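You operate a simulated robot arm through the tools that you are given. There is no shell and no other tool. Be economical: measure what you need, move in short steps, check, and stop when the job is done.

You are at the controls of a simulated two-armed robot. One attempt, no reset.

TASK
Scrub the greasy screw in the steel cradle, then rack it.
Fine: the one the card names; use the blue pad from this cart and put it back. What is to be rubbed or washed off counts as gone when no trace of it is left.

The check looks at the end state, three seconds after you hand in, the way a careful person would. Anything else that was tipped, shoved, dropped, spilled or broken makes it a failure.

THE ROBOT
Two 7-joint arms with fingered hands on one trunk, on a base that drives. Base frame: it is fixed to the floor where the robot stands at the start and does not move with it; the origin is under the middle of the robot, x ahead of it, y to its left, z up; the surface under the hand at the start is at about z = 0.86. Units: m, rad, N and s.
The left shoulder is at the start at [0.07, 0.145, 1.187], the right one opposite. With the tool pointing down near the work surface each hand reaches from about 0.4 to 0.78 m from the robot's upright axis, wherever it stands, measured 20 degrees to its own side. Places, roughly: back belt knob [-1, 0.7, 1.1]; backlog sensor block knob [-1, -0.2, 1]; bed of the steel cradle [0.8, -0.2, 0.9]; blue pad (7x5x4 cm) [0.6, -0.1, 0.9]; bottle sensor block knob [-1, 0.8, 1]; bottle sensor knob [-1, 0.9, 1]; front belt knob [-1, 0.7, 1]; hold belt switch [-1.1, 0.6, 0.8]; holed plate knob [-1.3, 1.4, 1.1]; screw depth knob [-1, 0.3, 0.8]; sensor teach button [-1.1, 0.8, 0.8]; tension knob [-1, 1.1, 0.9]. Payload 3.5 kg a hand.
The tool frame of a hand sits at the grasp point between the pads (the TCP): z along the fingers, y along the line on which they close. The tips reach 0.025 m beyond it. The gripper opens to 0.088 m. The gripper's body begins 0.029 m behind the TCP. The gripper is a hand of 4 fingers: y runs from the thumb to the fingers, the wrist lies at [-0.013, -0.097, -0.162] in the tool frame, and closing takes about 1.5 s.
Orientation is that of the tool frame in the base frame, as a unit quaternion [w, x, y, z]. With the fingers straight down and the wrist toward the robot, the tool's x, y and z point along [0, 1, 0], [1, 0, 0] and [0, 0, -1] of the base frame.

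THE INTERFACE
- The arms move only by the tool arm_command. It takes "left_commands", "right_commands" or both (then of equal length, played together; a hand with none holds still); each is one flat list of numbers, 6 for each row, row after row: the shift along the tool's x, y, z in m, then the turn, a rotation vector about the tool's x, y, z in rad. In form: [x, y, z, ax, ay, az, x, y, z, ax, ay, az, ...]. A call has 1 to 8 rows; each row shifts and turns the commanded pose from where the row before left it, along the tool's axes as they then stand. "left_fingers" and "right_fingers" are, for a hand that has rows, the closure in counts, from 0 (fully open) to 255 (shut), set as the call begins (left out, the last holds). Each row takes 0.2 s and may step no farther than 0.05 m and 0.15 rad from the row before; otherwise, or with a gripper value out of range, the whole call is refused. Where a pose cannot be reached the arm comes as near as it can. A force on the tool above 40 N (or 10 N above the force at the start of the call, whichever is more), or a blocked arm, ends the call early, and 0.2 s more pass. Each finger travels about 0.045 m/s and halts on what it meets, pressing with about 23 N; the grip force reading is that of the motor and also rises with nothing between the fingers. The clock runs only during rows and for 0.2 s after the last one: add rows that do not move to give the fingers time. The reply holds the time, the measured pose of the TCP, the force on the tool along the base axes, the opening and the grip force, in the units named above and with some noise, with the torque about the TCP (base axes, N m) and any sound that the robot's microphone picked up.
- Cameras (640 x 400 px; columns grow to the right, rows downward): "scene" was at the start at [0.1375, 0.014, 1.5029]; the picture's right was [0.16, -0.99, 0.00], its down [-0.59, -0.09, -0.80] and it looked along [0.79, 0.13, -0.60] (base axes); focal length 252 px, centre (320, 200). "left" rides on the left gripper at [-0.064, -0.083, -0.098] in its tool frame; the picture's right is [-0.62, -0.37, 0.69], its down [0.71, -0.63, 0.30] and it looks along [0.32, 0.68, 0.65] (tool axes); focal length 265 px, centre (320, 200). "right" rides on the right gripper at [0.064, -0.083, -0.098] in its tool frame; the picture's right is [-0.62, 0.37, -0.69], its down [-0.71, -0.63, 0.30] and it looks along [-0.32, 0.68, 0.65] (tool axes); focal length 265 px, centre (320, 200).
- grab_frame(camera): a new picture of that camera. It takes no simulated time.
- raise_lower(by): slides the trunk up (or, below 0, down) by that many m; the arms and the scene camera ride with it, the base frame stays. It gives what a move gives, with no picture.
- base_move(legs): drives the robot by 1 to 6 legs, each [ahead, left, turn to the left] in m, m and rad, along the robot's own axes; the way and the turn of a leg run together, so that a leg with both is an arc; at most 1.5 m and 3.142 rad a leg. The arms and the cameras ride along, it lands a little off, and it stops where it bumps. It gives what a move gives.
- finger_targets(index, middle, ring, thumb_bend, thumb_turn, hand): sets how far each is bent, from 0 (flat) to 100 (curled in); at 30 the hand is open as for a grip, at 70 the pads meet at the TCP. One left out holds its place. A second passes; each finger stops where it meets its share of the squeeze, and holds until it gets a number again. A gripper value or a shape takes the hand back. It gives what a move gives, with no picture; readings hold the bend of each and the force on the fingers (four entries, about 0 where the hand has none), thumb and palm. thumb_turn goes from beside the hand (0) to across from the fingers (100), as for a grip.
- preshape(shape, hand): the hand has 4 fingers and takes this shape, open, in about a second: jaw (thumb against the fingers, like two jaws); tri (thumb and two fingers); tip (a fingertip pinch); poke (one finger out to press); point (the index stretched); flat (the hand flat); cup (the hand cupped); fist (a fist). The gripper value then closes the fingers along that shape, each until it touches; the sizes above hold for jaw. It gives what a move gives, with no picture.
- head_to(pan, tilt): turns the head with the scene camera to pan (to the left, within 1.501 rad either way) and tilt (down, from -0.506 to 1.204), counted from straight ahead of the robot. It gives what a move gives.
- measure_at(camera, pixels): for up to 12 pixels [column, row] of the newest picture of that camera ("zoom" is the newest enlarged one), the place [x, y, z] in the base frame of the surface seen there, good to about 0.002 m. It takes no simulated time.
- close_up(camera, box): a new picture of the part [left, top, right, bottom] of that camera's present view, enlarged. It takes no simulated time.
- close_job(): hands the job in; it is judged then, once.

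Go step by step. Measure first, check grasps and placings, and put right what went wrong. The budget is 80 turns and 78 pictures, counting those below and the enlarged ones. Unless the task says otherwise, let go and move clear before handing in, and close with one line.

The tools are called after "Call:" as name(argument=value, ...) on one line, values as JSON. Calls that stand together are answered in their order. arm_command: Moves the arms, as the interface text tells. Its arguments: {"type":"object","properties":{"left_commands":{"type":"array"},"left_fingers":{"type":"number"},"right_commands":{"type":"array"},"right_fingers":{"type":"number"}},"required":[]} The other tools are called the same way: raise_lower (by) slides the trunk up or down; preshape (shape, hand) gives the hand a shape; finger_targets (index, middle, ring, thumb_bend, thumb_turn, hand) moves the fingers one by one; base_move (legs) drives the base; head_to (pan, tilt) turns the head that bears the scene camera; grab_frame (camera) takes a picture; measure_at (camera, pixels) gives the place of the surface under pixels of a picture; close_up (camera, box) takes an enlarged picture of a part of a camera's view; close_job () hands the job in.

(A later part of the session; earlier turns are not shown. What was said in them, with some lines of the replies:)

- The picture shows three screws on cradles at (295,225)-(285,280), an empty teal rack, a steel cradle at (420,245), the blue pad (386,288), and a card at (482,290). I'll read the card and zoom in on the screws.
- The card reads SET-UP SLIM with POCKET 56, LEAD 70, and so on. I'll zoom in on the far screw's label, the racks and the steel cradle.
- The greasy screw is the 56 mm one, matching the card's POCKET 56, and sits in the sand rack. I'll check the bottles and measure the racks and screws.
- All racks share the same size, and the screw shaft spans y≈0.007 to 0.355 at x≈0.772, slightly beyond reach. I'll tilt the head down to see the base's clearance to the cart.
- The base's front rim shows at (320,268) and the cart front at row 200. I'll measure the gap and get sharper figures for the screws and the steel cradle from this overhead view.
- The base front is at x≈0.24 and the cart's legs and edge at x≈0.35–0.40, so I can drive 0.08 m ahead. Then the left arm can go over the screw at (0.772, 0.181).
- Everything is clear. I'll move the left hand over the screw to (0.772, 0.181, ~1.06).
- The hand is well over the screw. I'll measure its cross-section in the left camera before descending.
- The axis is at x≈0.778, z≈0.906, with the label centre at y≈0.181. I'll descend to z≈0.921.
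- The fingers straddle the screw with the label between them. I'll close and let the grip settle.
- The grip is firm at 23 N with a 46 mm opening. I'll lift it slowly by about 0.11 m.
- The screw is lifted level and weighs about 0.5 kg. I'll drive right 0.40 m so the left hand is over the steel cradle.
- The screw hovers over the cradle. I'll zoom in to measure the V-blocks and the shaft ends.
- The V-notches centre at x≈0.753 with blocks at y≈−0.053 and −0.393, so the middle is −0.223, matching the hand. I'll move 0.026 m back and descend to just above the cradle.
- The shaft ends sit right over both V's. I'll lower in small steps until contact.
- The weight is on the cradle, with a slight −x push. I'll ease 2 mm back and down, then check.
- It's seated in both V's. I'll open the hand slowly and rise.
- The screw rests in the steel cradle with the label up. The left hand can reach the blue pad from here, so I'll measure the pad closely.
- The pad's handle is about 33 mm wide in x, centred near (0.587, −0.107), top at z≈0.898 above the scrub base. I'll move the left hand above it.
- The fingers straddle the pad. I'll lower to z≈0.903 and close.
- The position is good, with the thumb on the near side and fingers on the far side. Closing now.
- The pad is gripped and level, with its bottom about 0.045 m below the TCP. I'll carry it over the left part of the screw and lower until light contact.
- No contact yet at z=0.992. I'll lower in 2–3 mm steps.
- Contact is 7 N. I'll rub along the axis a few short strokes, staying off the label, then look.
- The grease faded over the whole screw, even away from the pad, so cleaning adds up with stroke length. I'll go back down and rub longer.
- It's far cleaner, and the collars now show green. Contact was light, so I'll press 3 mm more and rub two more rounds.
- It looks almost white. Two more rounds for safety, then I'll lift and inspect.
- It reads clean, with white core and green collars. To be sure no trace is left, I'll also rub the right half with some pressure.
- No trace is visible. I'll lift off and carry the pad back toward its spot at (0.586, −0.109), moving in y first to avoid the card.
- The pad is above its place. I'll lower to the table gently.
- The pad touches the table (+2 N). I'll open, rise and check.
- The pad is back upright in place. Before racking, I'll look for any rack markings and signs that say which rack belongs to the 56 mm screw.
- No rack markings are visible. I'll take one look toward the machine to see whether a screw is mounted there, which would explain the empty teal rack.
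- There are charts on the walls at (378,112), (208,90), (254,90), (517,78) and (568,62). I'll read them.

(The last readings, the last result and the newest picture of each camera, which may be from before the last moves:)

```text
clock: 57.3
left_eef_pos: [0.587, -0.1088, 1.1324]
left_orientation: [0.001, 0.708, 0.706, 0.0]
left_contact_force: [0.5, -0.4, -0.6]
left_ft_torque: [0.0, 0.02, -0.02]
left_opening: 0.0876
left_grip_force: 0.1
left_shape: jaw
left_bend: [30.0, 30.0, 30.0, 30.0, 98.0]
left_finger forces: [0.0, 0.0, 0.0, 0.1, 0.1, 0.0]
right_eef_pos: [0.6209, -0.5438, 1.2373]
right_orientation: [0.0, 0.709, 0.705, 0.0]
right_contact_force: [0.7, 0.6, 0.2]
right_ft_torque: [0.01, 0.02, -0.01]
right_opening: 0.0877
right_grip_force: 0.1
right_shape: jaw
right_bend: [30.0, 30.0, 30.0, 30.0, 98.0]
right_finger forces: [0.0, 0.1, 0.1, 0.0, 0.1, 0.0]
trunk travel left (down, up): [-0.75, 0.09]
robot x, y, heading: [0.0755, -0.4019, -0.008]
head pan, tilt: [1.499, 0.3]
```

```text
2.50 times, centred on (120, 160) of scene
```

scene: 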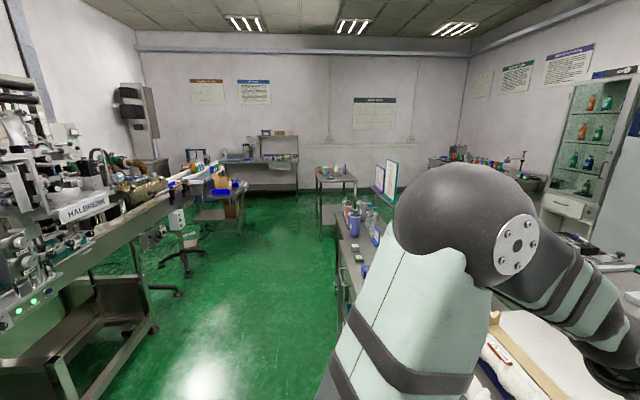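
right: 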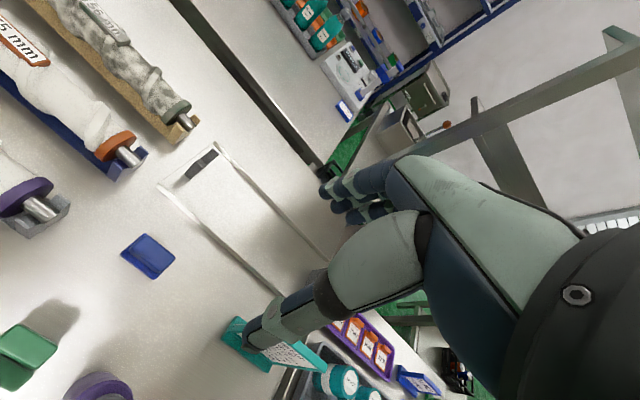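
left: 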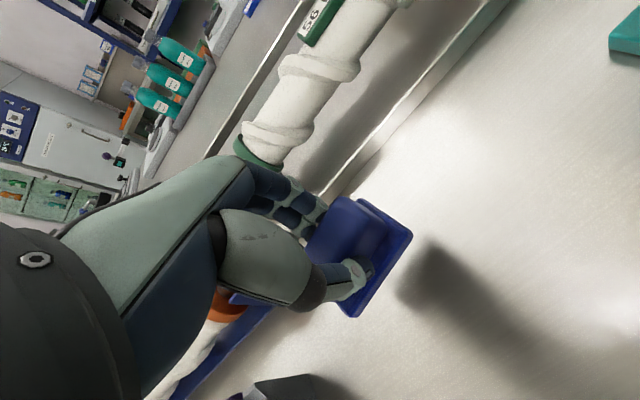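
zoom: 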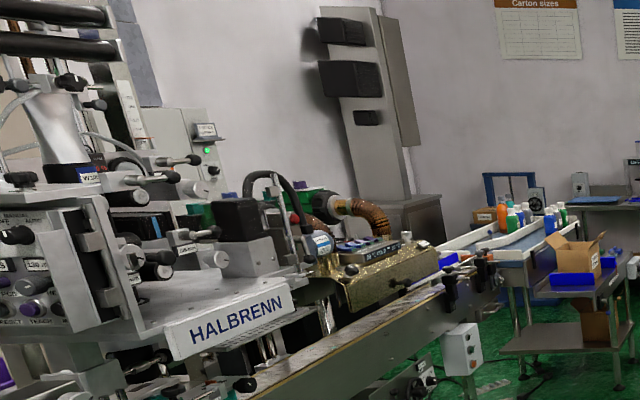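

The charts are just general notices. The 56 mm screw came from the sand rack, and the teal rack was empty from the start, so I'll return it to its own sand rack. I'm moving the left hand over the screw again.

Call:
arm_command(left_commands=[-0.0229, 0.0328, 0, 0, 0, 0, -0.0229, 0.0328, 0, 0, 0, 0, -0.0229, 0.0328, 0, 0, 0, 0, -0.0229, 0.0328, 0, 0, 0, 0, -0.0229, 0.0328, 0, 0, 0, 0, 0, 0, 0.05, 0, 0, 0, 0, 0, 0.05, 0, 0, 0, 0, 0, 0, 0, 0, 0])

Call:
head_to(pan=0.3, tilt=0.8)

Call:
grab_frame(camera="left")

Call:
measure_at(camera="left", pixels=[[605, 60], [560, 110], [430, 230], [470, 190], [500, 150]])

```text
clock: 59.1
left_eef_pos: [0.7485, -0.2237, 1.0314]
left_orientation: [0.0, 0.708, 0.706, 0.0]
left_contact_force: [0.6, 0.0, 0.4]
left_ft_torque: [0.02, 0.02, 0.0]
left_opening: 0.0879
left_grip_force: 0.1
left_shape: jaw
left_bend: [30.0, 30.0, 30.0, 30.0, 98.0]
left_finger forces: [0.0, 0.0, 0.0, 0.1, 0.1, 0.0]
right_eef_pos: [0.6207, -0.5423, 1.2379]
right_orientation: [0.0, 0.709, 0.705, -0.001]
right_contact_force: [0.1, 0.4, -0.6]
right_ft_torque: [0.0, -0.01, -0.01]
right_opening: 0.0875
right_grip_force: 0.1
right_shape: jaw
right_bend: [30.0, 30.0, 30.0, 30.0, 98.0]
right_finger forces: [0.0, 0.0, 0.0, 0.0, 0.0, 0.1]
trunk travel left (down, up): [-0.75, 0.09]
robot x, y, heading: [0.0782, -0.3998, -0.006]
head pan, tilt: [1.499, 0.3]
```

```text
clock: 60.5
left_eef_pos: [0.7504, -0.2236, 1.0333]
left_orientation: [0.001, 0.709, 0.706, 0.0]
left_contact_force: [-0.7, -0.1, 0.3]
left_ft_torque: [0.0, 0.01, 0.02]
left_opening: 0.0879
left_grip_force: 0.0
left_shape: jaw
left_bend: [30.0, 30.0, 30.0, 30.0, 98.0]
left_finger forces: [0.0, 0.0, 0.0, 0.0, 0.0, 0.1]
right_eef_pos: [0.6207, -0.5424, 1.2382]
right_orientation: [0.001, 0.709, 0.705, 0.0]
right_contact_force: [-0.6, 0.3, -0.5]
right_ft_torque: [0.0, 0.02, 0.01]
right_opening: 0.0878
right_grip_force: 0.0
right_shape: jaw
right_bend: [30.0, 30.0, 30.0, 30.0, 98.0]
right_finger forces: [0.1, 0.0, 0.0, 0.1, 0.0, 0.0]
trunk travel left (down, up): [-0.75, 0.09]
robot x, y, heading: [0.0797, -0.4011, -0.007]
head pan, tilt: [0.3, 0.799]
```

```text
23 pictures are left
```

left: 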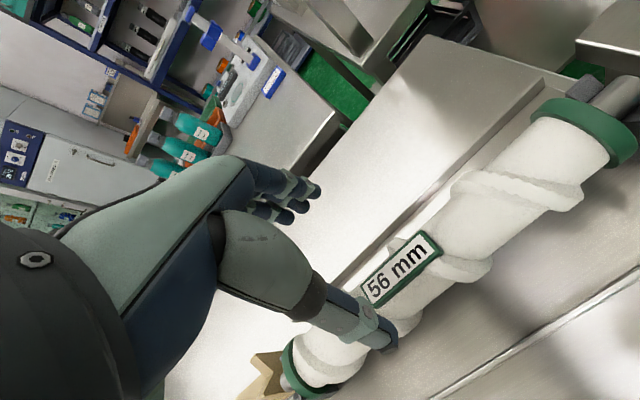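

```text
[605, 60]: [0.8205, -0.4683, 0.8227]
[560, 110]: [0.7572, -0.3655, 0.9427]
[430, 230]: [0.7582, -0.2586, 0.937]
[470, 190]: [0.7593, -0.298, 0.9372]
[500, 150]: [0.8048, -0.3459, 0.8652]
```

The screw is clean and centred under the hand. Descending and closing.

Call:
arm_command(left_commands=[0, 0.002, 0.04, 0, 0, 0, 0, 0, 0.035, 0, 0, 0, 0, 0, 0.02, 0, 0, 0, 0, 0, 0.008, 0, 0, 0, 0, 0, 0, 0, 0, 0])

Call:
arm_command(left_commands=[0, 0, 0, 0, 0, 0, 0, 0, 0, 0, 0, 0, 0, 0, 0, 0, 0, 0, 0, 0, 0, 0, 0, 0, 0, 0, 0, 0, 0, 0, 0, 0, 0, 0, 0, 0, 0, 0, 0, 0, 0, 0], left_fingers=255)

Call:
close_up(camera="scene", box=[250, 130, 400, 240])

```text
clock: 61.7
left_eef_pos: [0.7528, -0.2236, 0.9302]
left_orientation: [0.001, 0.708, 0.706, 0.001]
left_contact_force: [-0.5, 0.2, 0.6]
left_ft_torque: [-0.01, 0.01, -0.03]
left_opening: 0.0875
left_grip_force: 0.2
left_shape: jaw
left_bend: [30.0, 30.0, 30.0, 30.0, 98.0]
left_finger forces: [0.0, 0.1, 0.0, 0.0, 0.0, 0.0]
right_eef_pos: [0.6201, -0.5424, 1.2379]
right_orientation: [0.0, 0.709, 0.705, 0.0]
right_contact_force: [0.5, 0.8, 0.8]
right_ft_torque: [0.02, -0.01, 0.06]
right_opening: 0.0878
right_grip_force: 0.1
right_shape: jaw
right_bend: [30.0, 30.0, 30.0, 30.0, 98.0]
right_finger forces: [0.0, 0.0, 0.1, 0.1, 0.0, 0.0]
trunk travel left (down, up): [-0.75, 0.09]
robot x, y, heading: [0.0794, -0.3983, -0.004]
head pan, tilt: [0.3, 0.799]
```

```text
clock: 63.3
left_eef_pos: [0.7518, -0.2242, 0.9307]
left_orientation: [0.0, 0.709, 0.706, 0.0]
left_contact_force: [-0.8, 0.6, -0.6]
left_ft_torque: [0.0, 0.04, -0.08]
left_opening: 0.0462
left_grip_force: 23.4
left_shape: jaw
left_bend: [74.0, 45.0, 41.0, 66.0, 100.0]
left_finger forces: [11.7, 6.7, 3.0, 0.1, 21.8, 0.0]
right_eef_pos: [0.6215, -0.5423, 1.2374]
right_orientation: [0.0, 0.709, 0.705, 0.0]
right_contact_force: [0.4, -0.9, 1.2]
right_ft_torque: [0.02, 0.01, 0.0]
right_opening: 0.0876
right_grip_force: 0.0
right_shape: jaw
right_bend: [30.0, 30.0, 30.0, 30.0, 98.0]
right_finger forces: [0.0, 0.0, 0.0, 0.0, 0.0, 0.0]
trunk travel left (down, up): [-0.75, 0.09]
robot x, y, heading: [0.0813, -0.4012, -0.003]
head pan, tilt: [0.3, 0.799]
```

```text
3.64 times, centred on (325, 185) of scene
```

zoom: 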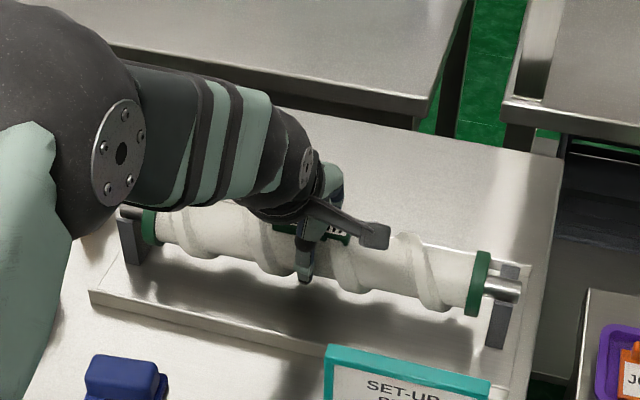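

The grip is firm again. I'll lift and drive left 0.40 m.

Call:
arm_command(left_commands=[0, 0, -0.01, 0, 0, 0, 0, 0, -0.015, 0, 0, 0, 0, 0, -0.02, 0, 0, 0, 0, 0, -0.02, 0, 0, 0, 0, 0, -0.025, 0, 0, 0, 0, 0, -0.025, 0, 0, 0, 0, 0, 0, 0, 0, 0])

Call:
base_move(legs=[[0, 0.404, 0.003]])

Call:
grab_frame(camera="scene")

```text
clock: 64.9
left_eef_pos: [0.7542, -0.2228, 1.0429]
left_orientation: [0.0, 0.708, 0.706, 0.0]
left_contact_force: [-1.0, 0.3, -5.9]
left_ft_torque: [-0.03, 0.03, 0.04]
left_opening: 0.0464
left_grip_force: 23.3
left_shape: jaw
left_bend: [74.0, 45.0, 42.0, 66.0, 99.0]
left_finger forces: [12.6, 6.5, 2.9, 0.0, 21.8, 0.0]
right_eef_pos: [0.6221, -0.5415, 1.2367]
right_orientation: [-0.001, 0.709, 0.705, -0.002]
right_contact_force: [-0.4, -0.4, 0.1]
right_ft_torque: [0.02, 0.01, 0.03]
right_opening: 0.0878
right_grip_force: 0.0
right_shape: jaw
right_bend: [30.0, 30.0, 30.0, 30.0, 98.0]
right_finger forces: [0.0, 0.0, 0.1, 0.1, 0.1, 0.0]
trunk travel left (down, up): [-0.75, 0.09]
robot x, y, heading: [0.0758, -0.3992, -0.007]
head pan, tilt: [0.3, 0.799]
```

```text
clock: 67.4
left_eef_pos: [0.7542, 0.1822, 1.0442]
left_orientation: [-0.002, 0.708, 0.706, 0.0]
left_contact_force: [0.2, -0.7, -6.5]
left_ft_torque: [0.01, 0.01, -0.01]
left_opening: 0.0462
left_grip_force: 22.7
left_shape: jaw
left_bend: [74.0, 45.0, 42.0, 66.0, 99.0]
left_finger forces: [12.8, 6.6, 2.9, 0.1, 21.7, 0.0]
right_eef_pos: [0.6225, -0.1383, 1.2369]
right_orientation: [0.0, 0.708, 0.707, 0.001]
right_contact_force: [0.6, 0.3, -0.9]
right_ft_torque: [-0.01, 0.0, -0.06]
right_opening: 0.0876
right_grip_force: 0.1
right_shape: jaw
right_bend: [30.0, 30.0, 30.0, 30.0, 98.0]
right_finger forces: [0.0, 0.1, 0.0, 0.1, 0.0, 0.0]
trunk travel left (down, up): [-0.75, 0.09]
robot x, y, heading: [0.076, 0.0009, -0.006]
head pan, tilt: [0.3, 0.799]
```

```text
21 pictures are left
```

scene: 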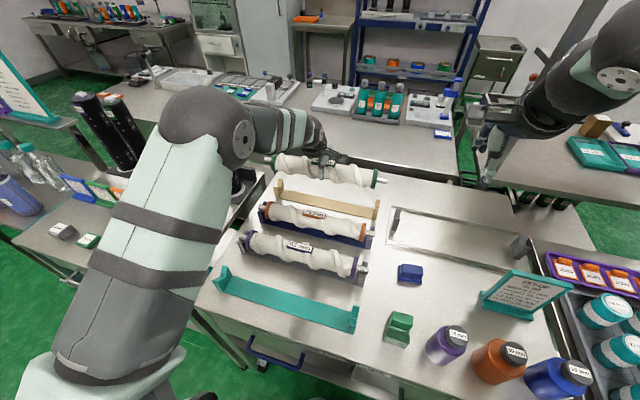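

Now I'll measure the sand rack's V-notches and the screw ends.

Call:
close_up(camera="scene", box=[260, 145, 400, 235])

```text
4.44 times, centred on (330, 190) of scene
```

zoom: 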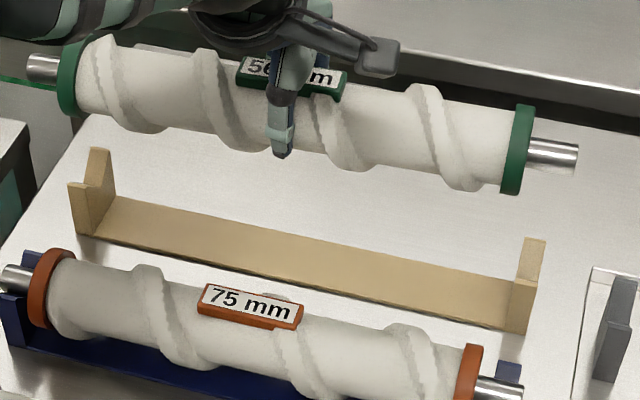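

Call:
measure_at(camera="zoom", pixels=[[98, 150], [78, 186], [93, 187], [105, 160], [536, 242], [522, 285], [528, 283], [517, 300], [573, 150], [515, 130], [45, 68], [290, 130]])

```text
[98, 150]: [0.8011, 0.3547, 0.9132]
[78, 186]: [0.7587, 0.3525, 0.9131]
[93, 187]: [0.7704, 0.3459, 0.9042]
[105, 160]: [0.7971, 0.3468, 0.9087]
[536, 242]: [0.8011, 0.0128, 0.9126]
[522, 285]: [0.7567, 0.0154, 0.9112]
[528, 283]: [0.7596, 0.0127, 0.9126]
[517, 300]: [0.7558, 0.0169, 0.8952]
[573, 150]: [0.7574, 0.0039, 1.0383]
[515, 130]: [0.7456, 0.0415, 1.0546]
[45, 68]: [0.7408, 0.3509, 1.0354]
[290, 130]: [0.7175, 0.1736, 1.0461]
```

The V centre is x≈0.779 and mid y≈0.182, and the screw is centred in y. I'll shift +0.026 in x and descend to z≈0.935.

Call:
arm_command(left_commands=[0, 0.026, 0, 0, 0, 0, 0, 0, 0.035, 0, 0, 0, 0, 0, 0.035, 0, 0, 0, 0, 0, 0.025, 0, 0, 0, 0, 0, 0.012, 0, 0, 0, 0, 0, 0, 0, 0, 0])

Call:
close_up(camera="scene", box=[260, 145, 400, 235])

```text
clock: 68.8
left_eef_pos: [0.7805, 0.1823, 0.9369]
left_orientation: [-0.001, 0.708, 0.706, -0.001]
left_contact_force: [-0.4, 0.4, -6.2]
left_ft_torque: [-0.04, -0.06, -0.02]
left_opening: 0.0462
left_grip_force: 22.6
left_shape: jaw
left_bend: [74.0, 45.0, 42.0, 66.0, 99.0]
left_finger forces: [12.7, 6.8, 3.0, 0.0, 22.0, 0.1]
right_eef_pos: [0.6226, -0.1376, 1.2359]
right_orientation: [0.001, 0.708, 0.707, 0.0]
right_contact_force: [0.0, -0.1, -0.5]
right_ft_torque: [0.01, -0.01, 0.03]
right_opening: 0.0874
right_grip_force: 0.1
right_shape: jaw
right_bend: [30.0, 30.0, 30.0, 30.0, 98.0]
right_finger forces: [0.0, 0.0, 0.0, 0.1, 0.0, 0.1]
trunk travel left (down, up): [-0.75, 0.09]
robot x, y, heading: [0.0749, 0.0001, -0.001]
head pan, tilt: [0.3, 0.799]
```

```text
4.44 times, centred on (330, 190) of scene
```

zoom: 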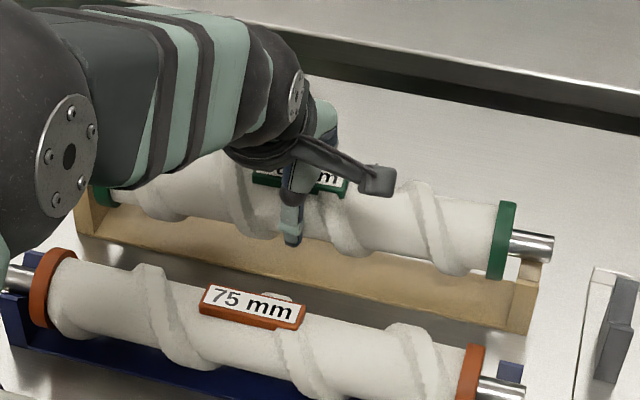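

Aligned over both notches. I'll lower in small steps until the weight comes off.

Call:
arm_command(left_commands=[0, 0, 0.004, 0, 0, 0, 0, 0, 0.004, 0, 0, 0, 0, 0, 0.003, 0, 0, 0, 0, 0, 0.002, 0, 0, 0, 0, 0, 0, 0, 0, 0])

Call:
close_up(camera="scene", box=[340, 170, 400, 230])

```text
clock: 70.0
left_eef_pos: [0.7806, 0.1823, 0.9234]
left_orientation: [0.0, 0.708, 0.706, 0.0]
left_contact_force: [1.0, -0.2, -5.1]
left_ft_torque: [-0.02, 0.0, -0.08]
left_opening: 0.0461
left_grip_force: 22.6
left_shape: jaw
left_bend: [74.0, 45.0, 41.0, 66.0, 100.0]
left_finger forces: [12.0, 7.3, 3.6, 0.1, 22.4, 0.0]
right_eef_pos: [0.6223, -0.1371, 1.2362]
right_orientation: [-0.001, 0.707, 0.707, 0.0]
right_contact_force: [0.0, 0.6, -0.4]
right_ft_torque: [0.0, 0.03, -0.01]
right_opening: 0.0876
right_grip_force: 0.0
right_shape: jaw
right_bend: [30.0, 30.0, 30.0, 30.0, 98.0]
right_finger forces: [0.0, 0.0, 0.0, 0.1, 0.1, 0.0]
trunk travel left (down, up): [-0.75, 0.09]
robot x, y, heading: [0.079, -0.0035, 0.001]
head pan, tilt: [0.3, 0.799]
```

```text
6.67 times, centred on (370, 200) of scene
```

zoom: 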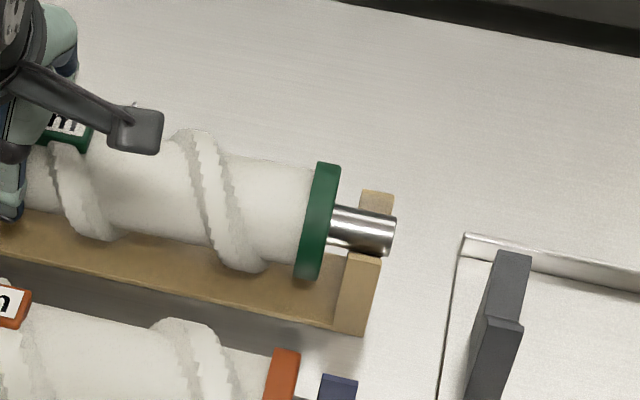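

Just touching, with the shaft between the tines. A few more millimetres.

Call:
arm_command(left_commands=[0, 0, 0.002, 0, 0, 0, 0, 0, 0.001, 0, 0, 0, 0, 0, 0, 0, 0, 0])

```text
clock: 70.8
left_eef_pos: [0.7812, 0.182, 0.9208]
left_orientation: [0.0, 0.708, 0.706, 0.001]
left_contact_force: [2.2, -0.5, 1.4]
left_ft_torque: [-0.01, -0.04, -0.12]
left_opening: 0.0462
left_grip_force: 23.8
left_shape: jaw
left_bend: [74.0, 45.0, 41.0, 67.0, 100.0]
left_finger forces: [12.8, 7.9, 3.5, 0.0, 20.8, 0.0]
right_eef_pos: [0.6232, -0.1374, 1.2377]
right_orientation: [0.0, 0.707, 0.707, 0.001]
right_contact_force: [-0.2, -0.5, 0.7]
right_ft_torque: [0.0, -0.01, -0.03]
right_opening: 0.0875
right_grip_force: 0.0
right_shape: jaw
right_bend: [30.0, 30.0, 30.0, 30.0, 98.0]
right_finger forces: [0.0, 0.1, 0.0, 0.1, 0.0, 0.0]
trunk travel left (down, up): [-0.75, 0.09]
robot x, y, heading: [0.0797, -0.0006, -0.003]
head pan, tilt: [0.3, 0.799]
```

The rack now carries the weight. I'll release, rise straight up, and check.

Call:
arm_command(left_commands=[0, 0, 0, 0, 0, 0, 0, 0, 0, 0, 0, 0, 0, 0, 0, 0, 0, 0, 0, 0, 0, 0, 0, 0, 0, 0, 0, 0, 0, 0, 0, 0, 0, 0, 0, 0], left_fingers=0)

Call:
arm_command(left_commands=[0, 0, -0.02, 0, 0, 0, 0, 0, -0.03, 0, 0, 0, 0, 0, -0.04, 0, 0, 0, 0, 0, -0.05, 0, 0, 0, 0, 0, -0.05, 0, 0, 0, 0, 0, -0.05, 0, 0, 0])

Call:
grab_frame(camera="scene")

Call:
close_up(camera="scene", box=[250, 145, 400, 245])

Call:
grab_frame(camera="left")

```text
clock: 72.2
left_eef_pos: [0.7787, 0.1833, 0.9207]
left_orientation: [0.0, 0.708, 0.706, 0.0]
left_contact_force: [-0.3, 0.0, 0.0]
left_ft_torque: [-0.01, -0.01, 0.0]
left_opening: 0.0872
left_grip_force: 0.0
left_shape: jaw
left_bend: [30.0, 30.0, 30.0, 30.0, 98.0]
left_finger forces: [0.0, 0.0, 0.0, 0.0, 0.0, 0.0]
right_eef_pos: [0.6226, -0.1375, 1.2374]
right_orientation: [0.0, 0.707, 0.707, 0.0]
right_contact_force: [-0.7, -0.5, 0.4]
right_ft_torque: [0.0, -0.02, -0.03]
right_opening: 0.0875
right_grip_force: 0.0
right_shape: jaw
right_bend: [30.0, 30.0, 30.0, 30.0, 98.0]
right_finger forces: [0.1, 0.0, 0.0, 0.0, 0.0, 0.1]
trunk travel left (down, up): [-0.75, 0.09]
robot x, y, heading: [0.0786, 0.0044, -0.003]
head pan, tilt: [0.3, 0.799]
```

```text
clock: 73.6
left_eef_pos: [0.7777, 0.1814, 1.1636]
left_orientation: [0.0, 0.708, 0.706, 0.0]
left_contact_force: [0.1, -0.4, -0.6]
left_ft_torque: [0.04, 0.0, 0.01]
left_opening: 0.0876
left_grip_force: 0.2
left_shape: jaw
left_bend: [30.0, 30.0, 30.0, 30.0, 98.0]
left_finger forces: [0.0, 0.0, 0.1, 0.0, 0.0, 0.0]
right_eef_pos: [0.6219, -0.1376, 1.2377]
right_orientation: [0.001, 0.708, 0.707, 0.0]
right_contact_force: [0.0, 0.4, 0.9]
right_ft_torque: [0.0, -0.02, 0.01]
right_opening: 0.0875
right_grip_force: 0.0
right_shape: jaw
right_bend: [30.0, 30.0, 30.0, 30.0, 98.0]
right_finger forces: [0.0, 0.0, 0.1, 0.0, 0.0, 0.0]
trunk travel left (down, up): [-0.75, 0.09]
robot x, y, heading: [0.0768, 0.0014, 0.001]
head pan, tilt: [0.3, 0.799]
```

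```text
17 pictures are left
```

scene: 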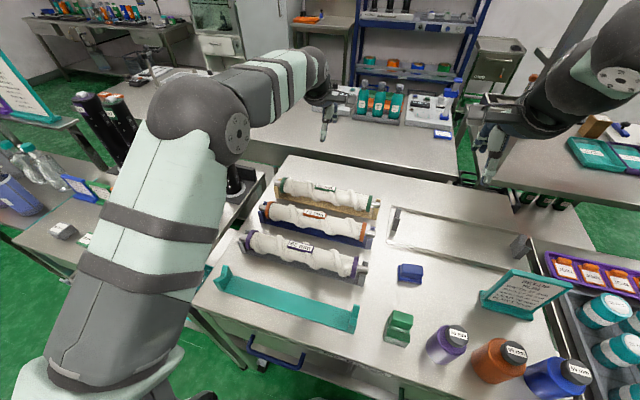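

```text
4.00 times, centred on (325, 195) of scene
```

zoom: 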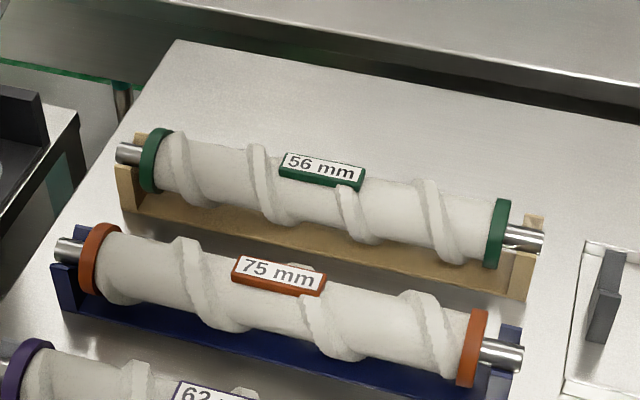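

```text
15 pictures are left
```

left: 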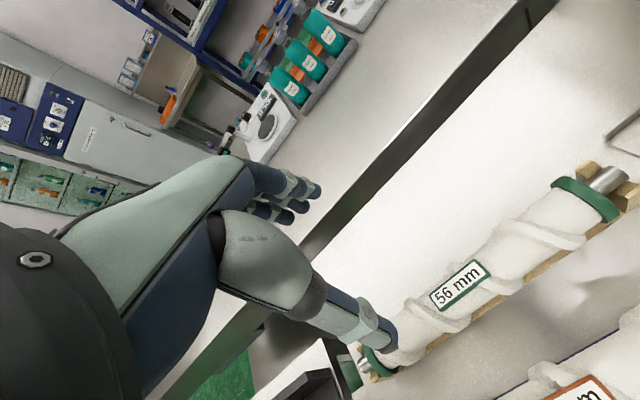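

The 56 mm screw is as white as its neighbours and sits in both notches of its sand rack. The blue pad is back at (410,273), nothing else has moved, and both hands are clear, so I'm handing in.

Call:
close_job()

```text
The job is handed in.
```

I scrubbed the greasy 56 mm screw in the steel cradle until no grease showed, then put it back in the sand rack it came from; the blue pad is back in its place. Nothing marked which rack it belongs in, so I chose the sand one over the empty teal one.
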